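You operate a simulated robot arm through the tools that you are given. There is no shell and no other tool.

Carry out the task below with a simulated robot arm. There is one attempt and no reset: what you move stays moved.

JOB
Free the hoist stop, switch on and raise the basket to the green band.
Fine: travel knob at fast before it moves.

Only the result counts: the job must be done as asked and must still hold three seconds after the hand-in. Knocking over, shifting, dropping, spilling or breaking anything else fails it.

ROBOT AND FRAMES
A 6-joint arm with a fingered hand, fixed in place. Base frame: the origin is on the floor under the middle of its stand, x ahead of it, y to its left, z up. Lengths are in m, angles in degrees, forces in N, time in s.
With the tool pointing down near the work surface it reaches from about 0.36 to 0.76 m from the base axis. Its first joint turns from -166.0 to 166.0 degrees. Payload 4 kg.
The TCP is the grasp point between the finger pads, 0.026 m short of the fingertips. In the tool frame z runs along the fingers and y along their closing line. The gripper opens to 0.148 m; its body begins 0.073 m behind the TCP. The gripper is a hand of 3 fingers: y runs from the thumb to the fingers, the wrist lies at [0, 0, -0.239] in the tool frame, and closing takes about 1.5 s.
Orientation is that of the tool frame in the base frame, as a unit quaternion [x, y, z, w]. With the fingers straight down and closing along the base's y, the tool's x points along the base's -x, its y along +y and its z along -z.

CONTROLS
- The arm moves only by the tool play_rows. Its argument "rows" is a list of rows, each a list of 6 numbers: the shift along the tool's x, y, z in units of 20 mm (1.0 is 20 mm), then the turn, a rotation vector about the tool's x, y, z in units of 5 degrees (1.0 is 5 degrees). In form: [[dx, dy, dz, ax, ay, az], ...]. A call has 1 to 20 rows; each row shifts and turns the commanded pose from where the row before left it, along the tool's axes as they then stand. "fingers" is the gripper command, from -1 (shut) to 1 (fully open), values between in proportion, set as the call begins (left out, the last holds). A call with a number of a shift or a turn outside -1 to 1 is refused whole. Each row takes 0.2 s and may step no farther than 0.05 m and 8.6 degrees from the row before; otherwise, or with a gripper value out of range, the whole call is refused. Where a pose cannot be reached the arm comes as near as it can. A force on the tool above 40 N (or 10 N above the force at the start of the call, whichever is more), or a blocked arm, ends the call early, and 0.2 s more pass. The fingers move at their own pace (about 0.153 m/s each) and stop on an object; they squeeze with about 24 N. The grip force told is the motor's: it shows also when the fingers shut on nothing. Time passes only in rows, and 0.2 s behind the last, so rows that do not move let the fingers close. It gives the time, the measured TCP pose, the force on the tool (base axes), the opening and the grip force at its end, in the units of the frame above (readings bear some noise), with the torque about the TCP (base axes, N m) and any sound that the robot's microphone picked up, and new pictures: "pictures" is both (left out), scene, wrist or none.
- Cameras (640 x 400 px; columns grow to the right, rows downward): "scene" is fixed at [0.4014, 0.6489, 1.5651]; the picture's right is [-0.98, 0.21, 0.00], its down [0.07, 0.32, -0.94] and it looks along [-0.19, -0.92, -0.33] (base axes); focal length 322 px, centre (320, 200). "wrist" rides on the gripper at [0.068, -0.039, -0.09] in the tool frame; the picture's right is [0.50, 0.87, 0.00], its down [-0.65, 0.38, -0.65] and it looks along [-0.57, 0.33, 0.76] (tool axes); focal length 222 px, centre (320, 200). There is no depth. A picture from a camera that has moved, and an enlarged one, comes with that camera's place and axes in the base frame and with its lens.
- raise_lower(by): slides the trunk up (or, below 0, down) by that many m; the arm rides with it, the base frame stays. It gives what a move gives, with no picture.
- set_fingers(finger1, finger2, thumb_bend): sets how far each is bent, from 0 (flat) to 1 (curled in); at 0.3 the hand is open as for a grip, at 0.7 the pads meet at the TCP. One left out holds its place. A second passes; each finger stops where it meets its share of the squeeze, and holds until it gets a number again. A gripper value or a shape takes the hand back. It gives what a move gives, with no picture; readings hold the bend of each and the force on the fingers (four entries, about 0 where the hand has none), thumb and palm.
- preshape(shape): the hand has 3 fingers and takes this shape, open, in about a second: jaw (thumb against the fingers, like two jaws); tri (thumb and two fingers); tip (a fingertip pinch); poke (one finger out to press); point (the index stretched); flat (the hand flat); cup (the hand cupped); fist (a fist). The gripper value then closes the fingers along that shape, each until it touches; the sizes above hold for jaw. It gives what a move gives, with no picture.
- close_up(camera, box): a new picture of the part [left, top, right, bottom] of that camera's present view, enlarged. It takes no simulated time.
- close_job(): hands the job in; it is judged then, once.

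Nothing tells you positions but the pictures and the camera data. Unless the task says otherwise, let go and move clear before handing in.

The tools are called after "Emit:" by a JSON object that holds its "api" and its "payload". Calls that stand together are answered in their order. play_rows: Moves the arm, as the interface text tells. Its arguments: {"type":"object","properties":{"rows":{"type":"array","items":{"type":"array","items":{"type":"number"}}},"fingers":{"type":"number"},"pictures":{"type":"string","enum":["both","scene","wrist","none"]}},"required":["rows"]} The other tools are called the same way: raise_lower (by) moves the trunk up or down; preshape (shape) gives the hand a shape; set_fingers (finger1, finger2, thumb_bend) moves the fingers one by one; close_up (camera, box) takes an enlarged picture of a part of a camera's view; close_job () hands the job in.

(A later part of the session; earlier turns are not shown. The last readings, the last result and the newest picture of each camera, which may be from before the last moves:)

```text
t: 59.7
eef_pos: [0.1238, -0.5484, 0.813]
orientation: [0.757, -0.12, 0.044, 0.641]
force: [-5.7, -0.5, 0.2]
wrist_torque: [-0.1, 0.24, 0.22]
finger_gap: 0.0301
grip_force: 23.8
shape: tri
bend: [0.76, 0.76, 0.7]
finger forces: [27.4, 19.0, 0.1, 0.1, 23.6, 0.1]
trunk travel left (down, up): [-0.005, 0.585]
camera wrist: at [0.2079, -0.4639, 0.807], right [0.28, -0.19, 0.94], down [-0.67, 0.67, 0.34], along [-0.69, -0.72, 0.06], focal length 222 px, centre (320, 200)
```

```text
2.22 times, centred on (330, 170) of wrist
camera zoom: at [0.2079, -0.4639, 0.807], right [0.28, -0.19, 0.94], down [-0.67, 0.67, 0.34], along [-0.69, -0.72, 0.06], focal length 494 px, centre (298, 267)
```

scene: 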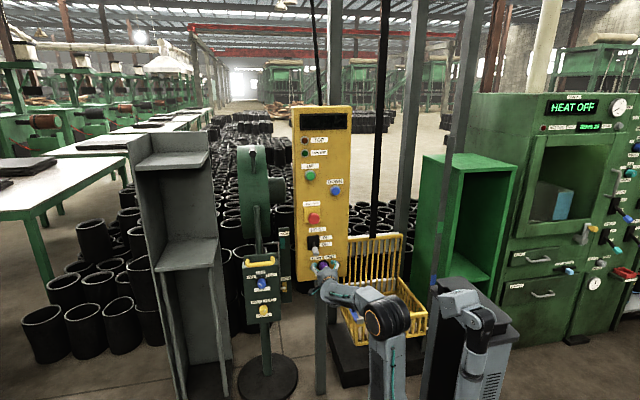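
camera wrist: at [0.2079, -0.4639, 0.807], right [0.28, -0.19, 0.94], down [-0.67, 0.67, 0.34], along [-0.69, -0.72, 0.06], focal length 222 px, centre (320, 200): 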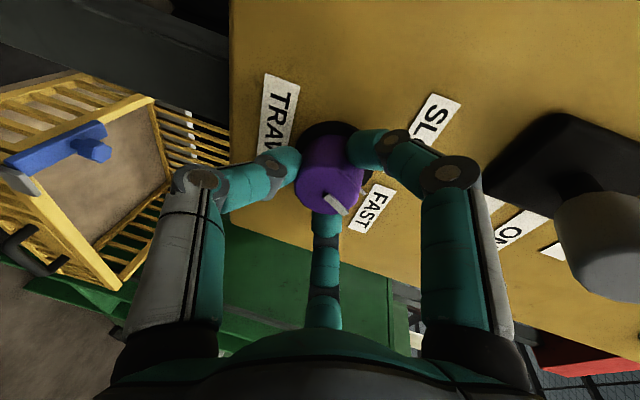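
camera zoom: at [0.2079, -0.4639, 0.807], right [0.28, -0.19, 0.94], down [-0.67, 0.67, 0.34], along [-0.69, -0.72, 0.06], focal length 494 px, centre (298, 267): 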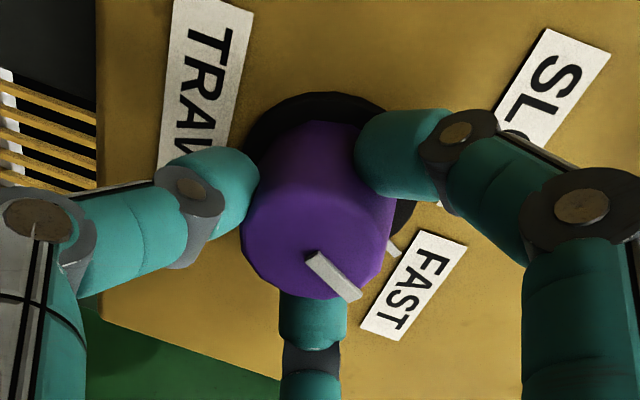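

The pointer is at about 29–30°, on the FAST tick, and the torque has risen, so it's probably at its stop. I'll release and confirm it stays.

Emit:
{"api": "play_rows", "payload": {"rows": [[0, 0, 0, 0, 0, 0], [0, 0, 0, 0, 0, 0], [0, 0, 0, 0, 0, 0], [0, 0, 0, 0, 0, 0], [0, 0, -0.6, 0, 0, 0], [0, 0, -0.6, 0, 0, 0], [0, 0, -0.6, 0, 0, 0], [0, 0, -0.6, 0, 0, 0], [0, 0, -0.6, 0, 0, 0]], "fingers": -0.05}}

Emit:
{"api": "close_up", "payload": {"camera": "wrist", "box": [240, 60, 440, 220]}}

Emit:
{"api": "close_up", "payload": {"camera": "scene", "box": [295, 225, 345, 275]}}

```text
t: 61.7
eef_pos: [0.1298, -0.4922, 0.8242]
orientation: [0.758, -0.119, 0.044, 0.64]
force: [1.0, -0.6, 0.3]
wrist_torque: [0.02, 0.03, 0.0]
finger_gap: 0.0698
grip_force: 0.1
shape: tri
bend: [0.38, 0.38, 0.7]
finger forces: [0.0, 0.1, 0.0, 0.0, 0.0, 0.1]
trunk travel left (down, up): [-0.005, 0.585]
camera wrist: at [0.2135, -0.4055, 0.8176], right [0.28, -0.2, 0.94], down [-0.67, 0.67, 0.34], along [-0.69, -0.72, 0.06], focal length 222 px, centre (320, 200)
```

scene: 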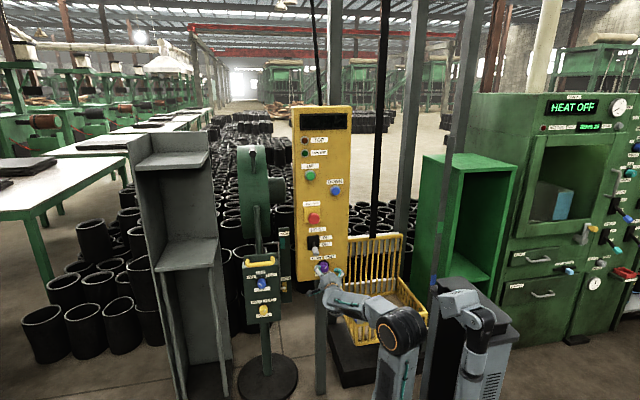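
wrist: 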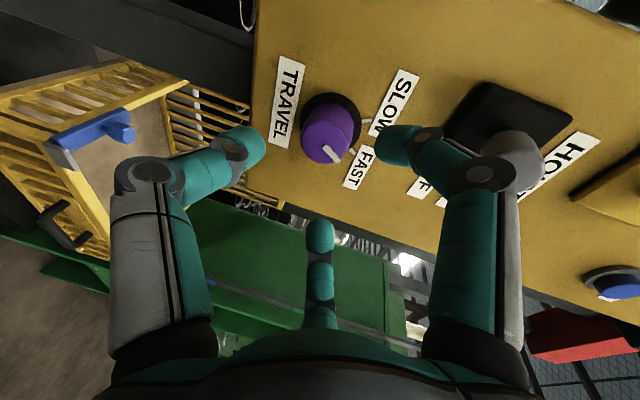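

```text
2.50 times, centred on (340, 140) of wrist
camera zoom: at [0.2135, -0.4055, 0.8176], right [0.28, -0.2, 0.94], down [-0.67, 0.67, 0.34], along [-0.69, -0.72, 0.06], focal length 555 px, centre (270, 350)
```

zoom: 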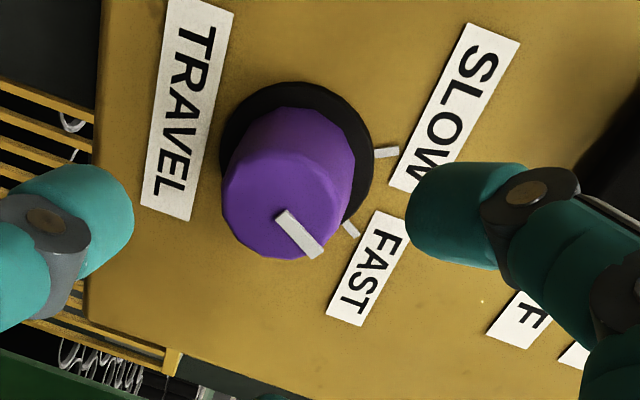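

```text
8.00 times, centred on (320, 250) of scene
camera zoom: at [0.4014, 0.6489, 1.5651], right [-0.98, 0.21, 0.0], down [0.07, 0.32, -0.94], along [-0.19, -0.92, -0.33], focal length 2575 px, centre (320, -200)
```

zoom: 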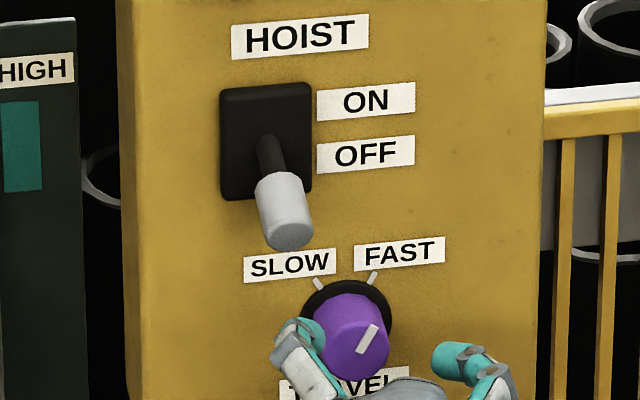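

The knob pointer now sits right on the FAST tick, at about 30° in both views. Next is the ON/OFF lever. I'll back away and change to a one-finger press shape, then look at where the fingertip is.

Emit:
{"api": "play_rows", "payload": {"rows": [[0, 0, -0.8, 0, 0, 0], [0, 0, -0.8, 0, 0, 0], [0, 0, -0.8, 0, 0, 0], [0, 0, 0, 0, 0, -1], [0, 0, 0, 0, 0, -1], [0, 0, 0, 0, 0, -1], [0, 0, 0, 0, 0, -1]], "pictures": "none"}}

Emit:
{"api": "preshape", "payload": {"shape": "poke"}}

Emit:
{"api": "play_rows", "payload": {"rows": [[0, 0, 0, 0, 0, 0]]}}

Emit:
{"api": "close_up", "payload": {"camera": "scene", "box": [290, 220, 390, 320]}}

```text
t: 63.3
eef_pos: [0.1346, -0.4429, 0.832]
orientation: [0.767, 0.015, -0.07, 0.638]
force: [-0.2, -0.1, -0.3]
wrist_torque: [-0.02, 0.0, 0.01]
finger_gap: 0.0699
grip_force: 0.1
shape: tri
bend: [0.38, 0.38, 0.7]
finger forces: [0.0, 0.0, 0.0, 0.0, 0.0, 0.0]
trunk travel left (down, up): [-0.005, 0.585]
```

```text
t: 64.2
eef_pos: [0.135, -0.4444, 0.8319]
orientation: [0.768, 0.014, -0.069, 0.637]
force: [0.2, 0.0, -0.3]
wrist_torque: [-0.02, 0.0, -0.01]
finger_gap: 0.0
grip_force: 0.0
shape: poke
bend: [1.0, 1.0, 0.4]
finger forces: [0.1, 0.0, 0.1, 0.0, 0.1, 0.0]
trunk travel left (down, up): [-0.005, 0.585]
```

```text
t: 64.6
eef_pos: [0.1352, -0.4436, 0.8316]
orientation: [0.768, 0.014, -0.069, 0.637]
force: [0.2, 0.3, -0.3]
wrist_torque: [-0.01, -0.02, 0.0]
finger_gap: 0.0
grip_force: 0.0
shape: poke
bend: [1.0, 1.0, 0.4]
finger forces: [0.0, 0.0, 0.0, 0.1, 0.0, 0.1]
trunk travel left (down, up): [-0.005, 0.585]
camera wrist: at [0.2058, -0.3525, 0.8025], right [0.59, -0.19, 0.78], down [-0.55, 0.61, 0.57], along [-0.59, -0.77, 0.26], focal length 222 px, centre (320, 200)
```

scene: 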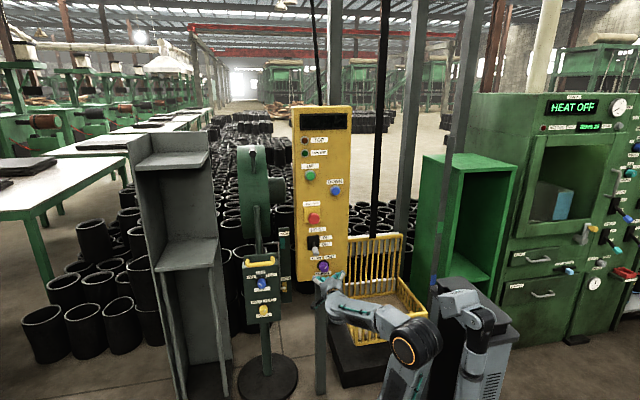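
wrist: 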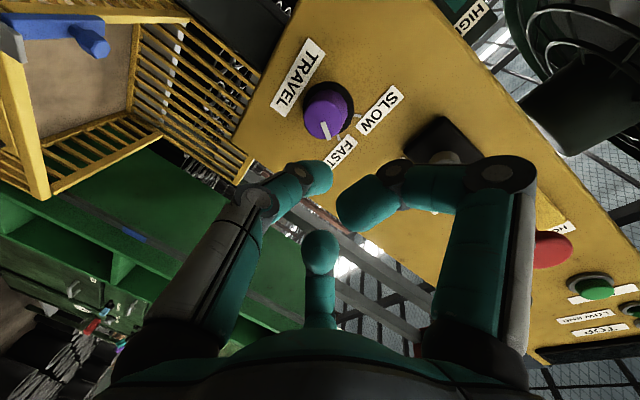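

```text
4.00 times, centred on (340, 270) of scene
camera zoom: at [0.4014, 0.6489, 1.5651], right [-0.98, 0.21, 0.0], down [0.07, 0.32, -0.94], along [-0.19, -0.92, -0.33], focal length 1288 px, centre (240, -80)
```

zoom: 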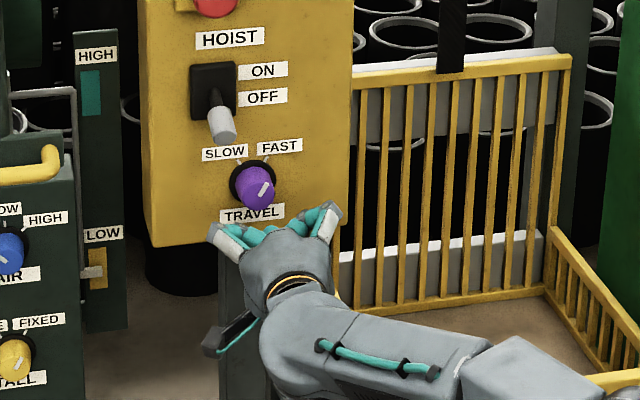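

The poke shape leaves the fingertip position a bit ambiguous. I'll compare with the "point" shape, which stretches the index finger.

Emit:
{"api": "preshape", "payload": {"shape": "point"}}

Emit:
{"api": "play_rows", "payload": {"rows": [[0, 0, 0, 0, 0, 0]]}}

Emit:
{"api": "close_up", "payload": {"camera": "scene", "box": [290, 220, 390, 320]}}

```text
t: 65.5
eef_pos: [0.1354, -0.4436, 0.8324]
orientation: [0.767, 0.014, -0.069, 0.637]
force: [0.5, 0.5, 0.5]
wrist_torque: [0.0, -0.02, 0.05]
finger_gap: 0.1418
grip_force: 0.1
shape: point
bend: [0.7, 1.0, 0.86]
finger forces: [0.1, 0.1, 0.0, 0.0, 0.1, 0.1]
trunk travel left (down, up): [-0.005, 0.585]
```

```text
t: 65.9
eef_pos: [0.134, -0.4444, 0.8323]
orientation: [0.767, 0.014, -0.069, 0.638]
force: [0.8, 0.1, 0.1]
wrist_torque: [0.02, 0.0, 0.0]
finger_gap: 0.1421
grip_force: 0.1
shape: point
bend: [0.7, 1.0, 0.86]
finger forces: [0.0, 0.0, 0.0, 0.0, 0.1, 0.0]
trunk travel left (down, up): [-0.005, 0.585]
camera wrist: at [0.2058, -0.3525, 0.8025], right [0.59, -0.19, 0.78], down [-0.55, 0.61, 0.57], along [-0.59, -0.77, 0.26], focal length 222 px, centre (320, 200)
```

scene: 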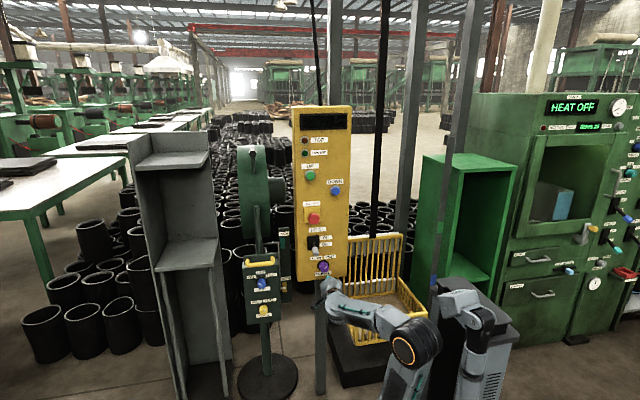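
wrist: 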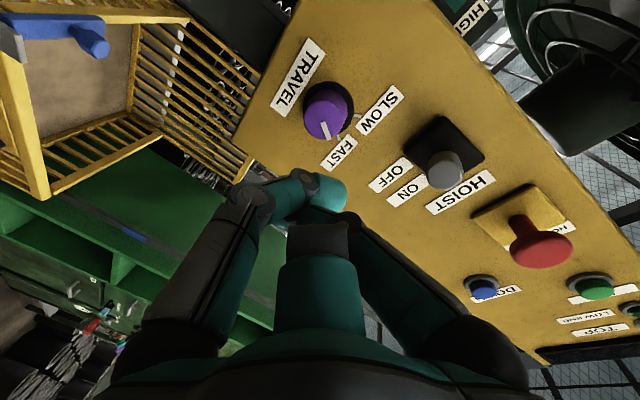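

```text
4.00 times, centred on (340, 270) of scene
camera zoom: at [0.4014, 0.6489, 1.5651], right [-0.98, 0.21, 0.0], down [0.07, 0.32, -0.94], along [-0.19, -0.92, -0.33], focal length 1288 px, centre (240, -80)
```

zoom: 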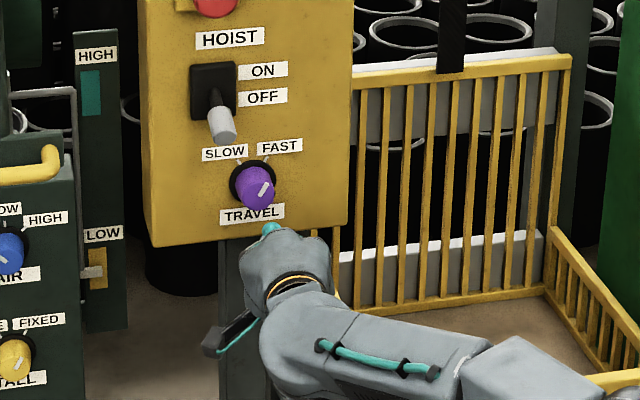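

In the "point" shape the hand is compact, and the fingertip sits on the tool axis about 2–2.6 cm beyond the TCP, which suits both the lever and the UP button. I'll level the hand again here and check the orientation.

Emit:
{"api": "play_rows", "payload": {"rows": [[0, 0.5, 0, 0, 0, 0], [0, 0.5, 0, 0, 0, 0], [-0.5, 0.5, 0, 0, 0, 0], [0, 0, 0, -0.993, -0.079, 0.085], [0, 0, 0, -0.993, -0.079, 0.085], [0, 0, 0, -0.1, 0.99, 0]]}}

```text
t: 67.3
eef_pos: [0.1279, -0.4479, 0.8646]
orientation: [0.709, 0.041, -0.037, 0.704]
force: [0.3, -0.9, 0.2]
wrist_torque: [0.02, -0.04, -0.04]
finger_gap: 0.1421
grip_force: 0.0
shape: point
bend: [0.7, 1.0, 0.86]
finger forces: [0.0, 0.0, 0.1, 0.0, 0.0, 0.1]
trunk travel left (down, up): [-0.005, 0.585]
camera wrist: at [0.191, -0.358, 0.8179], right [0.59, 0.0, 0.81], down [-0.61, 0.65, 0.45], along [-0.52, -0.76, 0.38], focal length 222 px, centre (320, 200)
```

scene: 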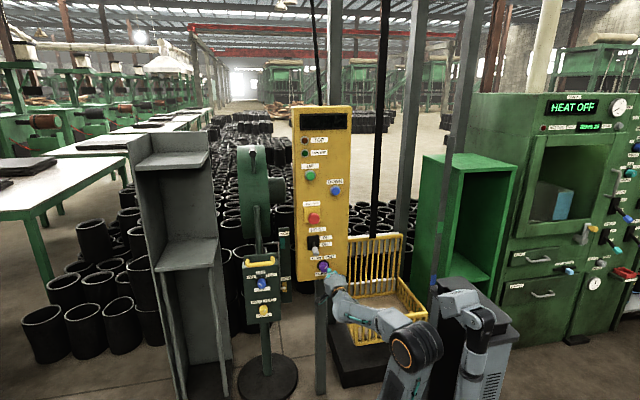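
wrist: 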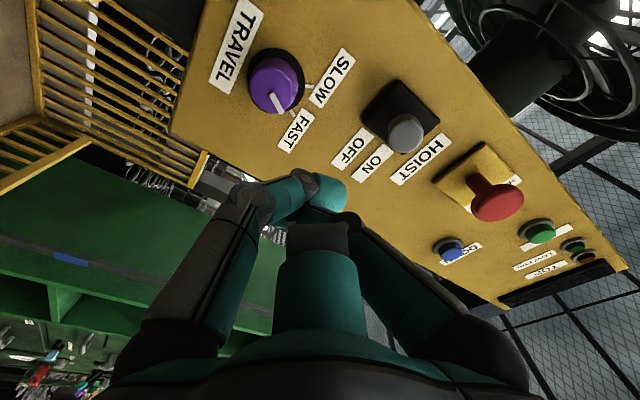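

The hand is level with no flags. The lever cap is near (0.1705,-0.53,0.914). I'll move to just below and in front of it, then check the spacing before going under it.

Emit:
{"api": "play_rows", "payload": {"rows": [[0.5, -0.05, 0.6, 0, 0, 0], [0.5, -0.05, 0.6, 0, 0, 0], [0.5, -0.05, 0.6, 0, 0, 0], [0.42, -0.05, 0.6, 0, 0, 0]]}}

Emit:
{"api": "close_up", "payload": {"camera": "wrist", "box": [220, 60, 460, 260]}}

Emit:
{"api": "close_up", "payload": {"camera": "scene", "box": [290, 200, 370, 290]}}

```text
t: 68.3
eef_pos: [0.1655, -0.4974, 0.8537]
orientation: [0.707, 0.041, -0.036, 0.705]
force: [0.2, -0.4, -0.3]
wrist_torque: [0.0, 0.0, -0.02]
finger_gap: 0.142
grip_force: 0.1
shape: point
bend: [0.7, 1.0, 0.86]
finger forces: [0.0, 0.1, 0.0, 0.0, 0.0, 0.0]
trunk travel left (down, up): [-0.005, 0.585]
camera wrist: at [0.2293, -0.4061, 0.8088], right [0.59, 0.0, 0.81], down [-0.61, 0.65, 0.45], along [-0.52, -0.76, 0.38], focal length 222 px, centre (320, 200)
```

scene: 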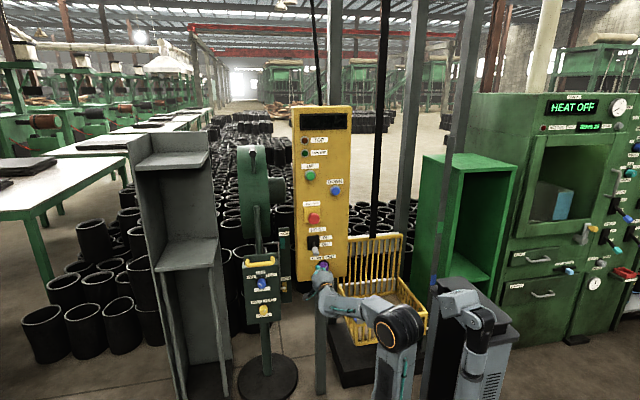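
wrist: 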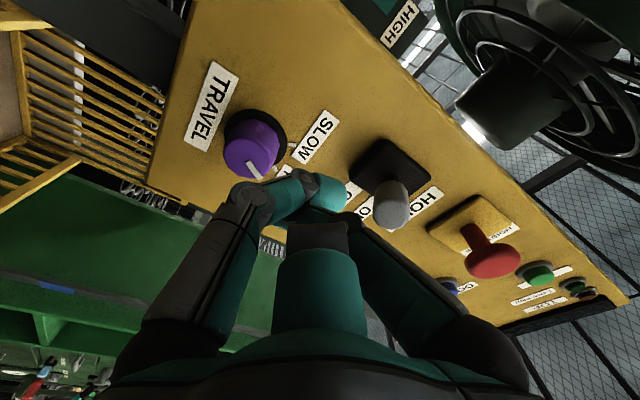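

```text
2.00 times, centred on (340, 160) of wrist
camera zoom: at [0.2293, -0.4061, 0.8088], right [0.59, 0.0, 0.81], down [-0.61, 0.65, 0.45], along [-0.52, -0.76, 0.38], focal length 444 px, centre (280, 280)
```

zoom: 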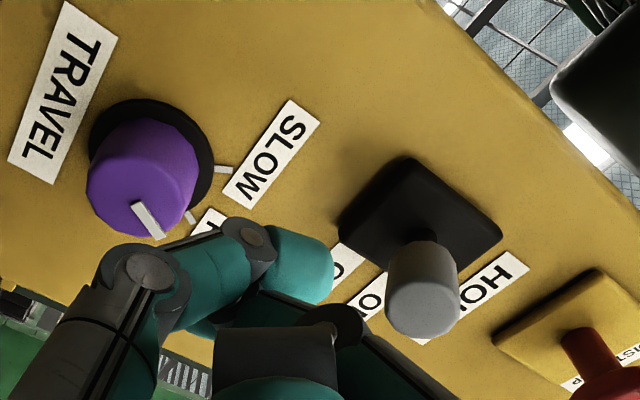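

```text
4.44 times, centred on (330, 245) of scene
camera zoom: at [0.4014, 0.6489, 1.5651], right [-0.98, 0.21, 0.0], down [0.07, 0.32, -0.94], along [-0.19, -0.92, -0.33], focal length 1431 px, centre (276, 0)
```

zoom: 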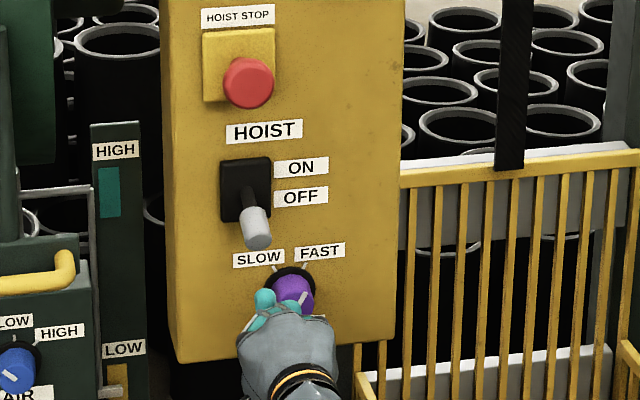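

The fingertip is below the lever and clear of the knob. I'll go forward 3 cm under the lever, then raise in small steps to lift it to ON.

Emit:
{"api": "play_rows", "payload": {"rows": [[0.02, 0.2, 0.5, 0, 0, 0], [0.02, 0.2, 0.5, 0, 0, 0], [0.02, 0, 0.45, 0, 0, 0]], "pictures": "wrist"}}

Emit:
{"api": "close_up", "payload": {"camera": "wrist", "box": [220, 60, 460, 260]}}

Emit:
{"api": "close_up", "payload": {"camera": "scene", "box": [290, 210, 360, 280]}}

```text
t: 69.1
eef_pos: [0.1693, -0.5259, 0.8616]
orientation: [0.708, 0.041, -0.037, 0.704]
force: [0.7, -0.3, -0.5]
wrist_torque: [-0.02, 0.0, 0.02]
finger_gap: 0.1423
grip_force: 0.1
shape: point
bend: [0.7, 1.0, 0.86]
finger forces: [0.0, 0.0, 0.0, 0.0, 0.0, 0.1]
trunk travel left (down, up): [-0.005, 0.585]
camera wrist: at [0.2311, -0.4352, 0.8169], right [0.59, 0.0, 0.81], down [-0.61, 0.65, 0.45], along [-0.52, -0.76, 0.38], focal length 222 px, centre (320, 200)
```

wrist: 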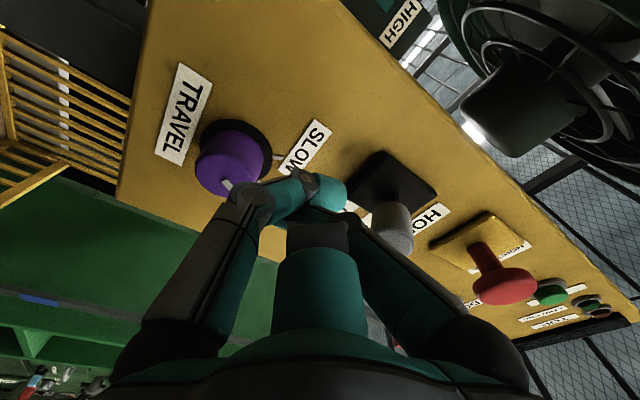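

```text
2.00 times, centred on (340, 160) of wrist
camera zoom: at [0.2311, -0.4352, 0.8169], right [0.59, 0.0, 0.81], down [-0.61, 0.65, 0.45], along [-0.52, -0.76, 0.38], focal length 444 px, centre (280, 280)
```

zoom: 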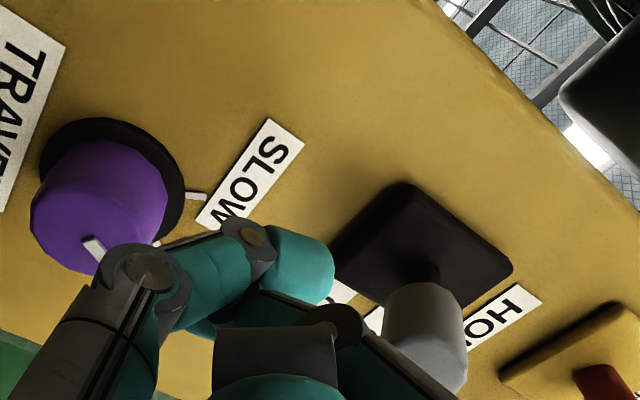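

```text
5.71 times, centred on (325, 245) of scene
camera zoom: at [0.4014, 0.6489, 1.5651], right [-0.98, 0.21, 0.0], down [0.07, 0.32, -0.94], along [-0.19, -0.92, -0.33], focal length 1839 px, centre (291, -57)
```

zoom: 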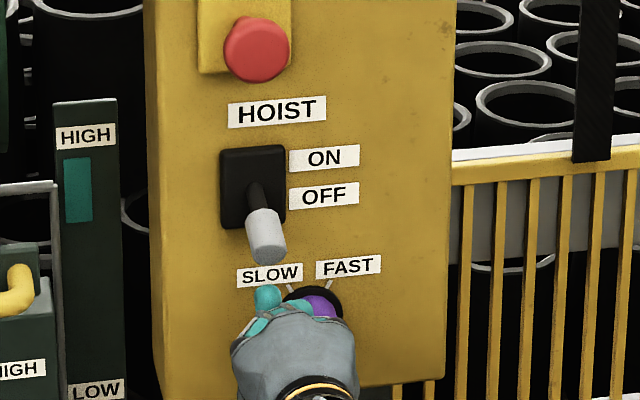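

The fingertip is right below the lever cap. I'll raise it now in small steps.

Emit:
{"api": "play_rows", "payload": {"rows": [[0, 0.35, 0, 0, 0, 0], [0, 0.35, 0, 0, 0, 0], [0, 0.35, 0, 0, 0, 0], [0, 0.35, 0, 0, 0, 0], [0, 0.35, 0, 0, 0, 0], [0, 0.35, 0, 0, 0, 0]], "pictures": "wrist"}}

Emit:
{"api": "close_up", "payload": {"camera": "wrist", "box": [220, 60, 460, 260]}}

Emit:
{"api": "close_up", "payload": {"camera": "scene", "box": [290, 210, 360, 280]}}

```text
t: 70.5
eef_pos: [0.1716, -0.5259, 0.9055]
orientation: [0.708, 0.04, -0.038, 0.704]
force: [-0.3, 0.0, 0.3]
wrist_torque: [0.01, -0.02, -0.04]
finger_gap: 0.1417
grip_force: 0.1
shape: point
bend: [0.7, 1.0, 0.86]
finger forces: [0.0, 0.1, 0.0, 0.0, 0.1, 0.1]
trunk travel left (down, up): [-0.005, 0.585]
camera wrist: at [0.2353, -0.4354, 0.8597], right [0.59, 0.0, 0.81], down [-0.61, 0.65, 0.45], along [-0.52, -0.76, 0.38], focal length 222 px, centre (320, 200)
```

wrist: 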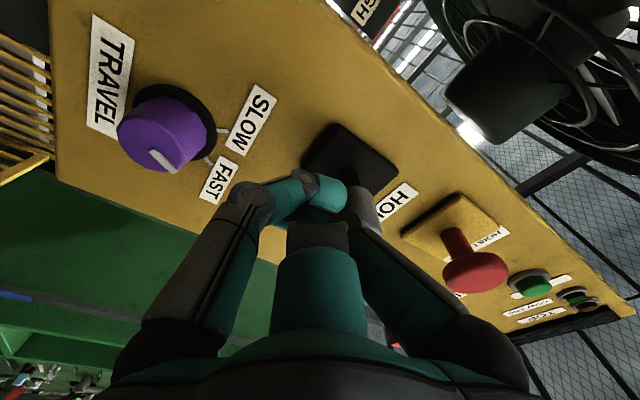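

```text
2.00 times, centred on (340, 160) of wrist
camera zoom: at [0.2353, -0.4354, 0.8597], right [0.59, 0.0, 0.81], down [-0.61, 0.65, 0.45], along [-0.52, -0.76, 0.38], focal length 444 px, centre (280, 280)
```

zoom: 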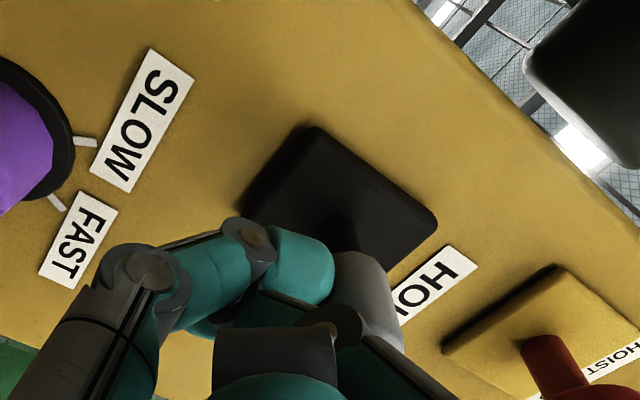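

```text
5.71 times, centred on (325, 245) of scene
camera zoom: at [0.4014, 0.6489, 1.5651], right [-0.98, 0.21, 0.0], down [0.07, 0.32, -0.94], along [-0.19, -0.92, -0.33], focal length 1839 px, centre (291, -57)
```

zoom: 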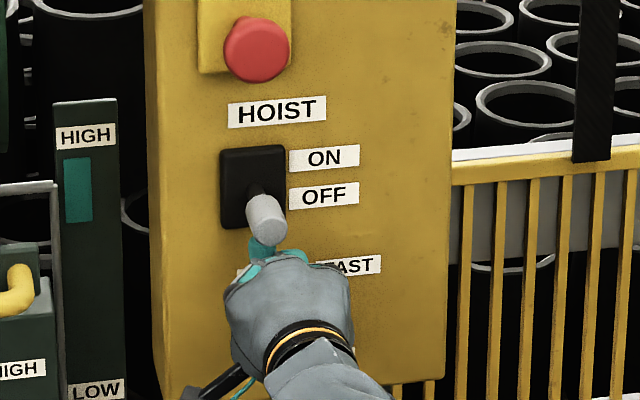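

The lever is lifting on the fingertip with little force. I'll keep raising.

Emit:
{"api": "play_rows", "payload": {"rows": [[-0.05, 0.35, 0, 0, 0, 0], [-0.05, 0.35, 0, 0, 0, 0], [-0.05, 0.35, 0, 0, 0, 0], [-0.05, 0.35, 0, 0, 0, 0]], "pictures": "wrist"}}

Emit:
{"api": "close_up", "payload": {"camera": "wrist", "box": [220, 60, 460, 260]}}

Emit:
{"api": "close_up", "payload": {"camera": "scene", "box": [290, 210, 360, 280]}}

```text
t: 71.5
eef_pos: [0.1727, -0.5264, 0.9298]
orientation: [0.709, 0.042, -0.037, 0.703]
force: [-3.2, 23.4, -28.1]
wrist_torque: [0.33, -0.03, -0.09]
finger_gap: 0.1423
grip_force: 0.0
shape: point
bend: [0.7, 1.0, 0.55]
finger forces: [0.0, 0.0, 0.1, 0.0, 34.9, 0.0]
trunk travel left (down, up): [-0.005, 0.585]
heard: click
camera wrist: at [0.235, -0.4347, 0.8848], right [0.59, -0.01, 0.81], down [-0.61, 0.65, 0.46], along [-0.52, -0.76, 0.38], focal length 222 px, centre (320, 200)
```

wrist: 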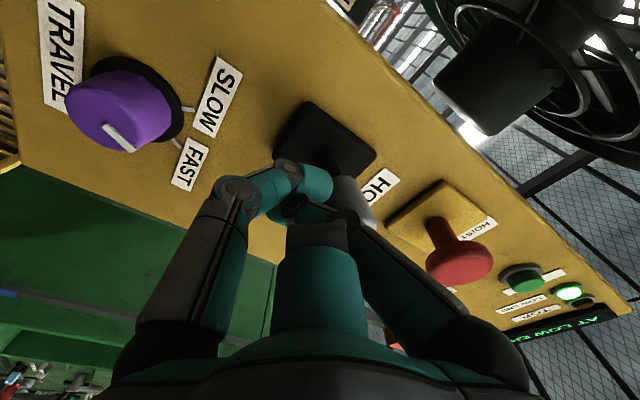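

```text
2.00 times, centred on (340, 160) of wrist
camera zoom: at [0.235, -0.4347, 0.8848], right [0.59, -0.01, 0.81], down [-0.61, 0.65, 0.46], along [-0.52, -0.76, 0.38], focal length 444 px, centre (280, 280)
```

zoom: 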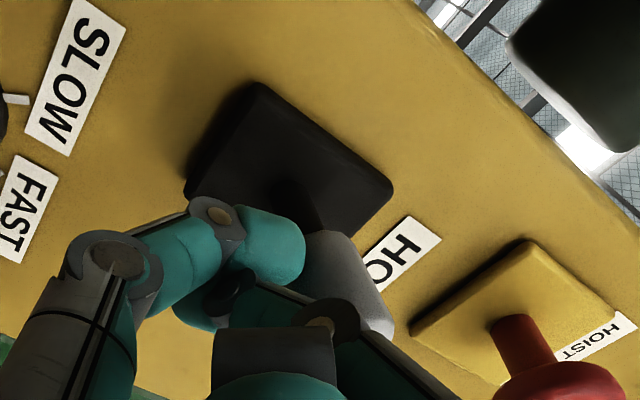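

```text
5.71 times, centred on (325, 245) of scene
camera zoom: at [0.4014, 0.6489, 1.5651], right [-0.98, 0.21, 0.0], down [0.07, 0.32, -0.94], along [-0.19, -0.92, -0.33], focal length 1839 px, centre (291, -57)
```

zoom: 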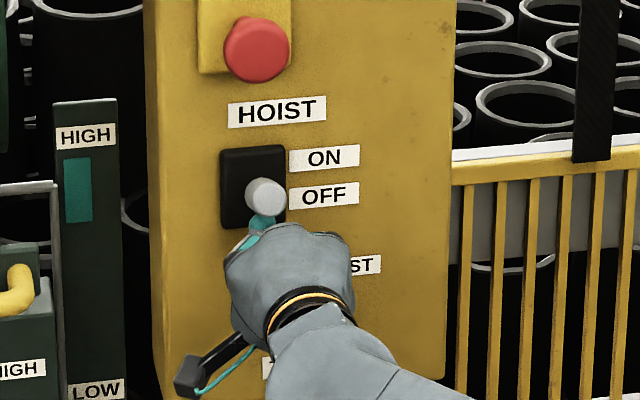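

I heard a click, the lever is up, and the display and the LOW END lamp have come on, so the hoist is switched on. I'll lower off the lever and back away.

Emit:
{"api": "play_rows", "payload": {"rows": [[0, -0.5, 0, 0, 0, 0], [0, -0.5, 0, 0, 0, 0], [0, -0.3, -0.5, 0, 0, 0], [0, 0, -0.8, 0, 0, 0], [0, 0, -0.8, 0, 0, 0], [0, 0, -0.8, 0, 0, 0], [0, 0, -0.8, 0, 0, 0]]}}

Emit:
{"api": "close_up", "payload": {"camera": "scene", "box": [285, 100, 365, 200]}}

Emit:
{"api": "close_up", "payload": {"camera": "scene", "box": [285, 200, 365, 290]}}

Emit:
{"api": "close_up", "payload": {"camera": "scene", "box": [330, 180, 490, 380]}}

```text
t: 73.1
eef_pos: [0.1681, -0.4514, 0.9078]
orientation: [0.708, 0.04, -0.037, 0.704]
force: [-0.9, -0.2, -0.4]
wrist_torque: [0.01, -0.02, 0.0]
finger_gap: 0.1422
grip_force: 0.0
shape: point
bend: [0.7, 1.0, 0.86]
finger forces: [0.0, 0.0, 0.0, 0.0, 0.1, 0.1]
trunk travel left (down, up): [-0.005, 0.585]
camera wrist: at [0.2315, -0.3615, 0.8624], right [0.59, 0.0, 0.81], down [-0.61, 0.65, 0.45], along [-0.52, -0.76, 0.38], focal length 222 px, centre (320, 200)
```

scene: 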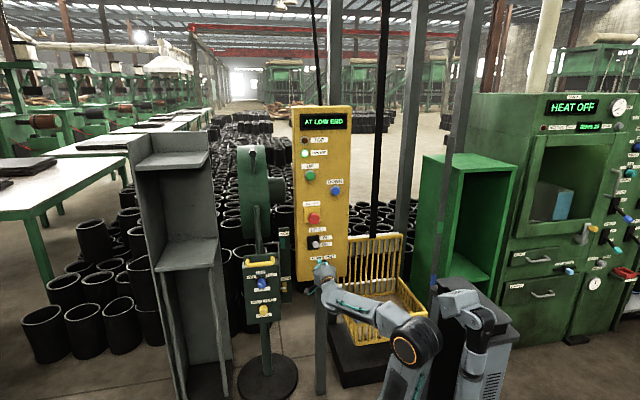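
wrist: 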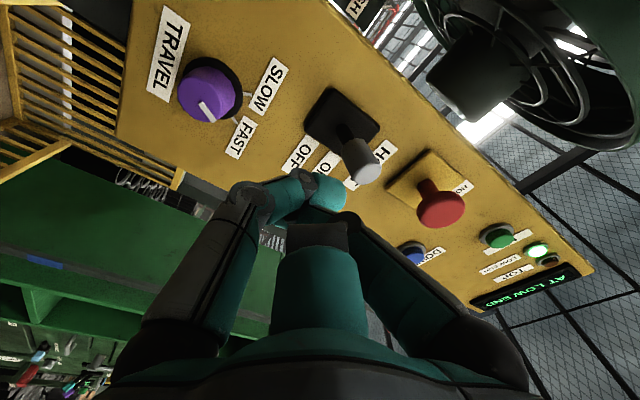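

```text
4.00 times, centred on (325, 150) of scene
camera zoom: at [0.4014, 0.6489, 1.5651], right [-0.98, 0.21, 0.0], down [0.07, 0.32, -0.94], along [-0.19, -0.92, -0.33], focal length 1288 px, centre (300, 400)
```

zoom: 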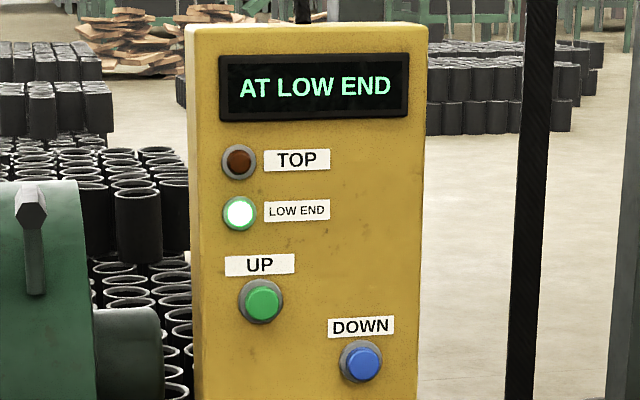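

```text
4.44 times, centred on (325, 245) of scene
camera zoom: at [0.4014, 0.6489, 1.5651], right [-0.98, 0.21, 0.0], down [0.07, 0.32, -0.94], along [-0.19, -0.92, -0.33], focal length 1431 px, centre (298, 0)
```

zoom: 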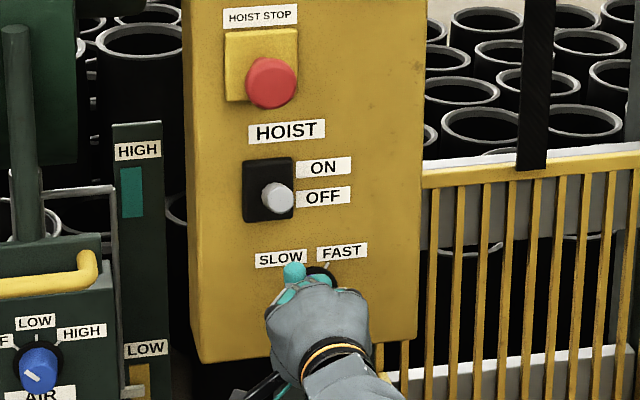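

```text
2.00 times, centred on (410, 280) of scene
camera zoom: at [0.4014, 0.6489, 1.5651], right [-0.98, 0.21, 0.0], down [0.07, 0.32, -0.94], along [-0.19, -0.92, -0.33], focal length 644 px, centre (140, 40)
```

zoom: 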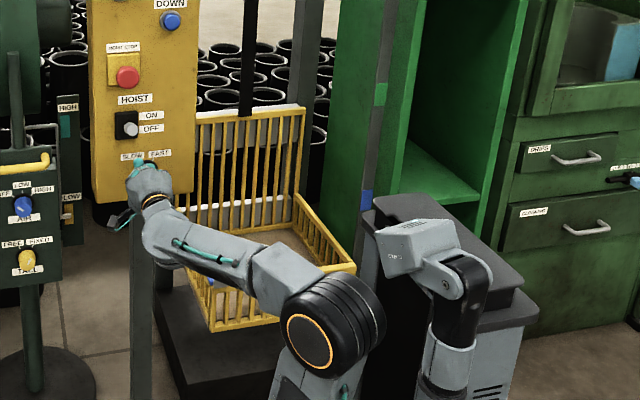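

The hoist is live ("AT LOW END"), the knob is at FAST, the stop is out and the lever is up. The marked post has a blue band near z ≈ 0.61 and a green band near z ≈ 0.91. I'll raise the trunk toward the UP button, keeping the hand clear of the panel, and look again.

Emit:
{"api": "raise_lower", "payload": {"by": 0.27}}

Emit:
{"api": "play_rows", "payload": {"rows": [[0.1, 0.5, 0, 0, 0, 0], [0.1, 0.5, 0, 0, 0, 0], [0.1, 0.5, 0, 0, 0, 0], [0.1, 0.5, 0, 0, 0, 0], [0.1, 0.5, 0, 0, 0, 0]]}}

Emit:
{"api": "close_up", "payload": {"camera": "scene", "box": [330, 180, 490, 380]}}

```text
t: 75.9
eef_pos: [0.1682, -0.4513, 1.1779]
orientation: [0.708, 0.04, -0.037, 0.704]
force: [-0.4, 0.0, 0.4]
wrist_torque: [0.01, 0.01, 0.02]
finger_gap: 0.1422
grip_force: 0.0
shape: point
bend: [0.7, 1.0, 0.86]
finger forces: [0.1, 0.1, 0.0, 0.0, 0.1, 0.0]
trunk travel left (down, up): [-0.275, 0.315]
```

```text
t: 77.1
eef_pos: [0.1846, -0.4525, 1.2253]
orientation: [0.707, 0.04, -0.037, 0.705]
force: [0.6, 0.2, -0.6]
wrist_torque: [0.01, 0.02, -0.01]
finger_gap: 0.1421
grip_force: 0.0
shape: point
bend: [0.7, 1.0, 0.86]
finger forces: [0.0, 0.1, 0.0, 0.1, 0.0, 0.1]
trunk travel left (down, up): [-0.275, 0.315]
camera wrist: at [0.2472, -0.3615, 1.181], right [0.59, 0.0, 0.81], down [-0.61, 0.65, 0.45], along [-0.52, -0.76, 0.38], focal length 222 px, centre (320, 200)
```

scene: 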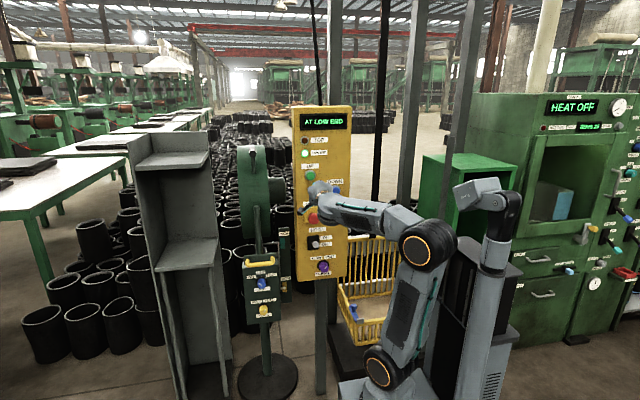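
wrist: 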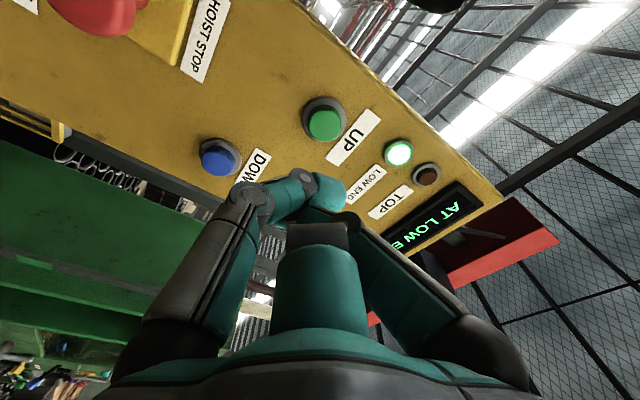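

```text
2.00 times, centred on (410, 280) of scene
camera zoom: at [0.4014, 0.6489, 1.5651], right [-0.98, 0.21, 0.0], down [0.07, 0.32, -0.94], along [-0.19, -0.92, -0.33], focal length 644 px, centre (140, 40)
```

zoom: 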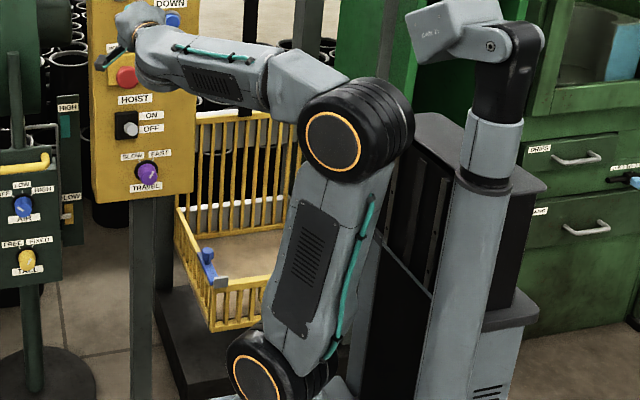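

The arm now hides the banded post from the scene camera. Before pressing anything I want to know which part of the basket lines up with the bands, so I'll roll the hand to look down at the basket with the wrist camera.

Emit:
{"api": "play_rows", "payload": {"rows": [[0, 0, 0, 0, 0, 1], [0, 0, 0, 0, 0, 1], [0, 0, 0, 0, 0, 1], [0, 0, 0, 0, 0, 1], [0, 0, 0, 0, 0, 1], [0, 0, 0, 0, 0, 1], [0, 0, 0, 0, 0, 1], [0, 0, 0, 0, 0, 1], [0, 0, 0, 0, 0, 1], [0, 0, 0, 0, 0, 1], [0, 0, 0, 0, 0, 1], [0, 0, 0, 0, 0, 1], [0, 0, 0, 0, 0, 1], [0, 0, 0, 0, 0, 1]]}}

Emit:
{"api": "close_up", "payload": {"camera": "wrist", "box": [180, 160, 480, 400]}}

```text
t: 80.1
eef_pos: [0.1843, -0.4524, 1.2272]
orientation: [0.603, -0.373, 0.374, 0.598]
force: [0.0, 0.7, -0.2]
wrist_torque: [0.02, 0.01, 0.02]
finger_gap: 0.1419
grip_force: 0.1
shape: point
bend: [0.7, 1.0, 0.86]
finger forces: [0.0, 0.1, 0.0, 0.1, 0.0, 0.0]
trunk travel left (down, up): [-0.275, 0.315]
camera wrist: at [0.2488, -0.362, 1.271], right [-0.56, -0.01, 0.83], down [-0.63, 0.65, -0.42], along [-0.54, -0.76, -0.37], focal length 222 px, centre (320, 200)
```

scene: 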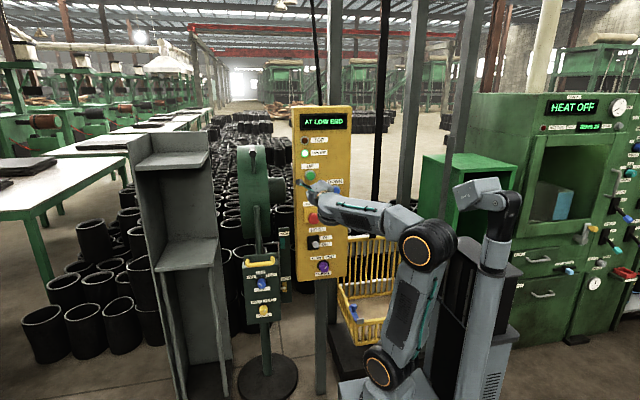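
wrist: 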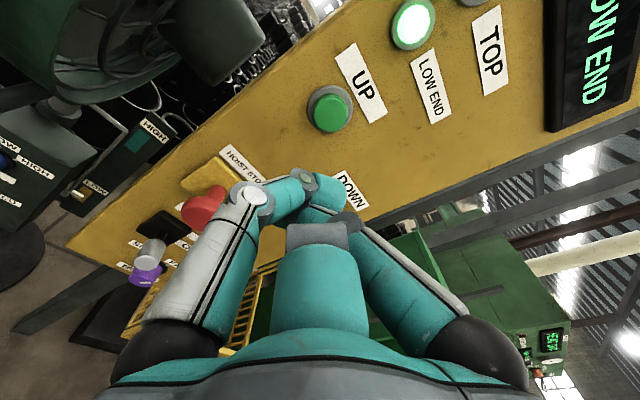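

```text
1.67 times, centred on (330, 280) of wrist
camera zoom: at [0.2488, -0.362, 1.271], right [-0.56, -0.01, 0.83], down [-0.63, 0.65, -0.42], along [-0.54, -0.76, -0.37], focal length 370 px, centre (303, 67)
```

zoom: 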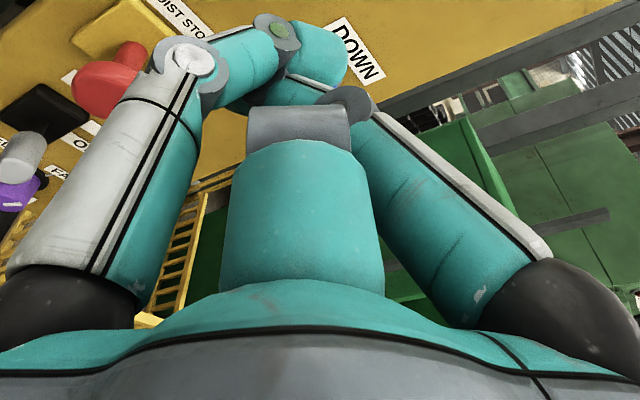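

UP is near (0.181,-0.583,1.235), but the hand blocks the view of the basket. If I lower the trunk and raise the arm instead, the elbow drops and the scene camera should see the banded post while I press UP.

Emit:
{"api": "raise_lower", "payload": {"by": -0.27}}

Emit:
{"api": "close_up", "payload": {"camera": "scene", "box": [395, 200, 475, 310]}}

Emit:
{"api": "close_up", "payload": {"camera": "scene", "box": [335, 220, 435, 360]}}

```text
t: 82.8
eef_pos: [0.184, -0.4537, 0.9563]
orientation: [0.603, -0.372, 0.374, 0.598]
force: [0.7, -0.2, -0.4]
wrist_torque: [0.01, -0.01, -0.04]
finger_gap: 0.1423
grip_force: 0.0
shape: point
bend: [0.7, 1.0, 0.86]
finger forces: [0.0, 0.0, 0.0, 0.0, 0.0, 0.1]
trunk travel left (down, up): [-0.005, 0.585]
```

```text
3.64 times, centred on (435, 255) of scene
camera zoom: at [0.4014, 0.6489, 1.5651], right [-0.98, 0.21, 0.0], down [0.07, 0.32, -0.94], along [-0.19, -0.92, -0.33], focal length 1170 px, centre (-98, 0)
```

zoom: 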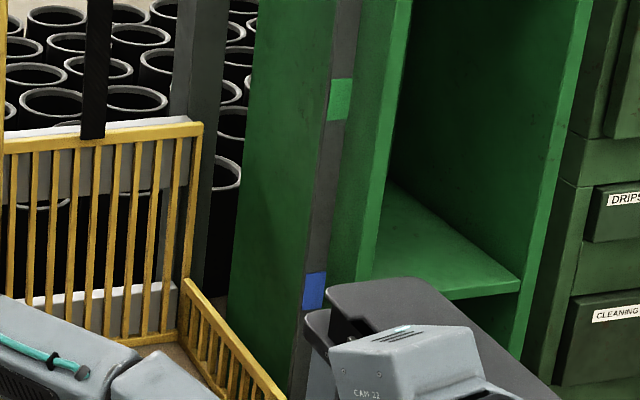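

```text
2.86 times, centred on (385, 290) of scene
camera zoom: at [0.4014, 0.6489, 1.5651], right [-0.98, 0.21, 0.0], down [0.07, 0.32, -0.94], along [-0.19, -0.92, -0.33], focal length 920 px, centre (134, -57)
```

zoom: 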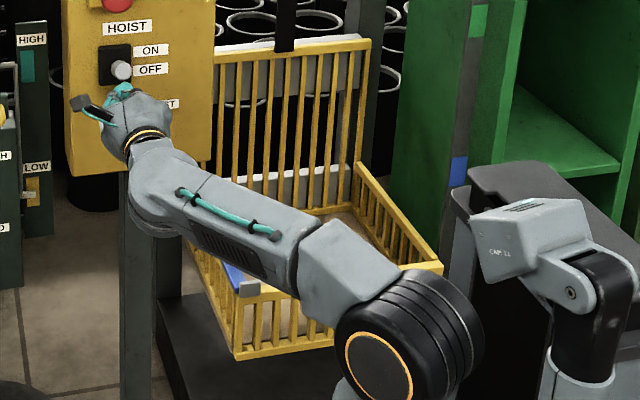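

Now I can see everything: the bands are on a post by the basket's front-right corner, and the basket rim there is currently at about z ≈ 0.40, well below both bands. I'll raise the arm to UP height with the trunk kept low.

Emit:
{"api": "play_rows", "payload": {"rows": [[0.893, 0.441, 0, 0, 0, 0], [0.893, 0.441, 0, 0, 0, 0], [0.893, 0.441, 0, 0, 0, 0], [0.893, 0.441, 0, 0, 0, 0], [0.893, 0.441, 0, 0, 0, 0], [0.893, 0.441, 0, 0, 0, 0], [0.893, 0.441, 0, 0, 0, 0], [0.893, 0.441, 0, 0, 0, 0], [0.893, 0.441, 0, 0, 0, 0], [0.893, 0.441, 0, 0, 0, 0], [0.893, 0.441, 0, 0, 0, 0], [0.893, 0.441, 0, 0, 0, 0], [0.893, 0.441, 0, 0, 0, 0], [0.893, 0.441, 0, 0, 0, 0]]}}

Emit:
{"api": "close_up", "payload": {"camera": "scene", "box": [280, 100, 480, 360]}}

```text
t: 85.8
eef_pos: [0.183, -0.4536, 1.2363]
orientation: [0.605, -0.371, 0.375, 0.597]
force: [-0.4, 1.2, 0.0]
wrist_torque: [0.11, 0.0, 0.06]
finger_gap: 0.1422
grip_force: 0.0
shape: point
bend: [0.7, 1.0, 0.86]
finger forces: [0.0, 0.0, 0.1, 0.1, 0.1, 0.1]
trunk travel left (down, up): [-0.005, 0.585]
camera wrist: at [0.2484, -0.3628, 1.2801], right [-0.56, -0.01, 0.83], down [-0.63, 0.65, -0.42], along [-0.54, -0.76, -0.37], focal length 222 px, centre (320, 200)
```

scene: 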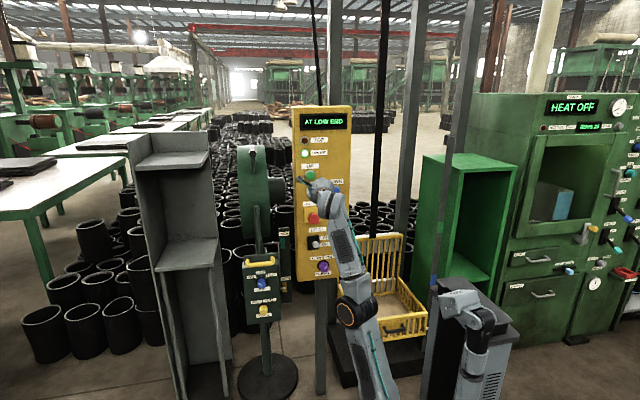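
wrist: 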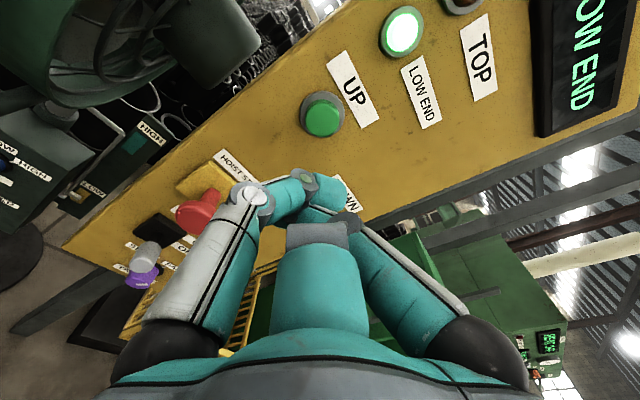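

```text
1.54 times, centred on (380, 230) of scene
camera zoom: at [0.4014, 0.6489, 1.5651], right [-0.98, 0.21, 0.0], down [0.07, 0.32, -0.94], along [-0.19, -0.92, -0.33], focal length 495 px, centre (228, 154)
```

zoom: 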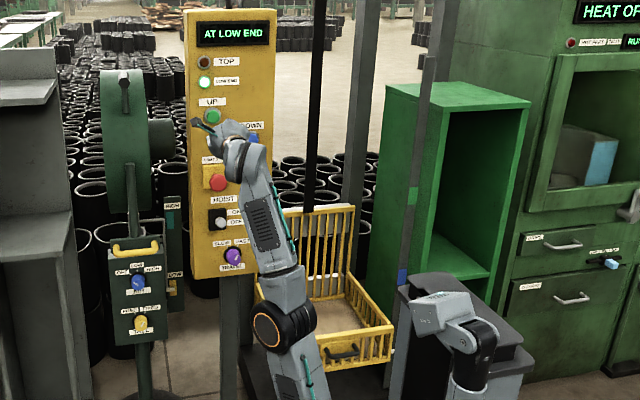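

The view is now ideal: UP is lined up, and both the basket and the banded post are visible. I'll approach to just short of the button.

Emit:
{"api": "play_rows", "payload": {"rows": [[0, 0, 0.9, 0, 0, 0], [0, 0, 0.9, 0, 0, 0], [0, 0, 0.9, 0, 0, 0], [0, 0, 0.9, 0, 0, 0], [0, 0, 0.6, 0, 0, 0]]}}

Emit:
{"api": "close_up", "payload": {"camera": "wrist", "box": [200, 60, 440, 260]}}

Emit:
{"api": "close_up", "payload": {"camera": "scene", "box": [285, 140, 365, 230]}}

```text
t: 87.0
eef_pos: [0.1883, -0.5265, 1.2073]
orientation: [0.603, -0.373, 0.374, 0.598]
force: [0.0, -0.3, -0.9]
wrist_torque: [-0.03, 0.0, 0.0]
finger_gap: 0.1417
grip_force: 0.1
shape: point
bend: [0.7, 1.0, 0.86]
finger forces: [0.1, 0.0, 0.1, 0.0, 0.1, 0.1]
out of reach, approached as far as the arm can: row 1, 2, 3, 4, 5
trunk travel left (down, up): [-0.005, 0.585]
camera wrist: at [0.2528, -0.4361, 1.251], right [-0.56, -0.01, 0.83], down [-0.63, 0.65, -0.42], along [-0.54, -0.76, -0.37], focal length 222 px, centre (320, 200)
```

scene: 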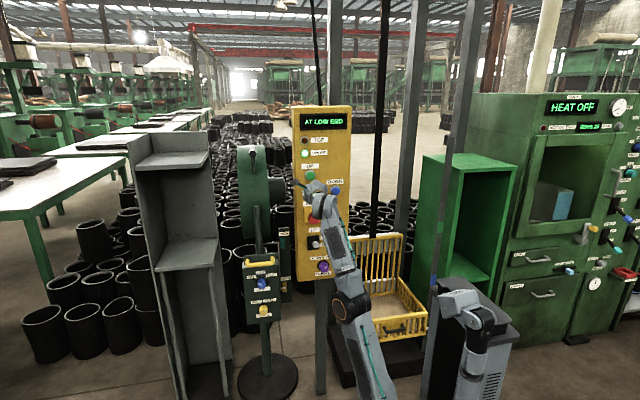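
wrist: 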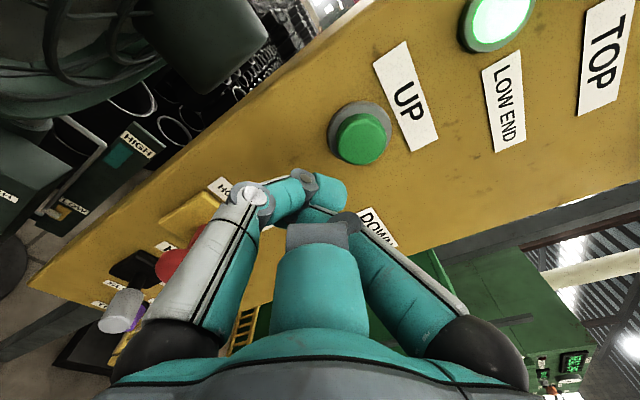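

```text
2.00 times, centred on (320, 160) of wrist
camera zoom: at [0.2528, -0.4361, 1.251], right [-0.56, -0.01, 0.83], down [-0.63, 0.65, -0.42], along [-0.54, -0.76, -0.37], focal length 444 px, centre (320, 280)
```

zoom: 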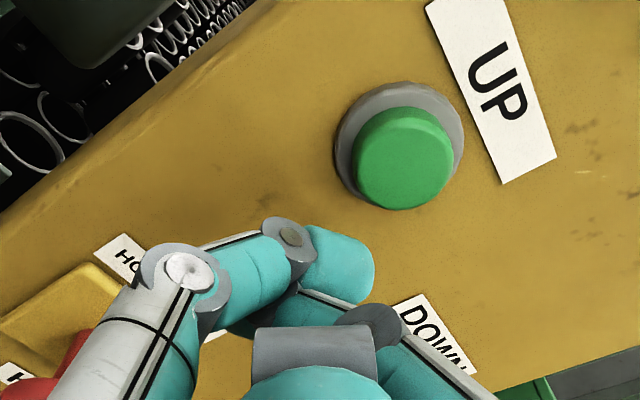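

```text
4.44 times, centred on (325, 185) of scene
camera zoom: at [0.4014, 0.6489, 1.5651], right [-0.98, 0.21, 0.0], down [0.07, 0.32, -0.94], along [-0.19, -0.92, -0.33], focal length 1431 px, centre (298, 267)
```

zoom: 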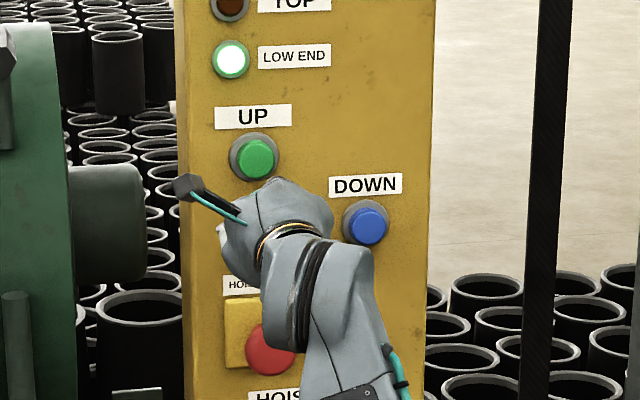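

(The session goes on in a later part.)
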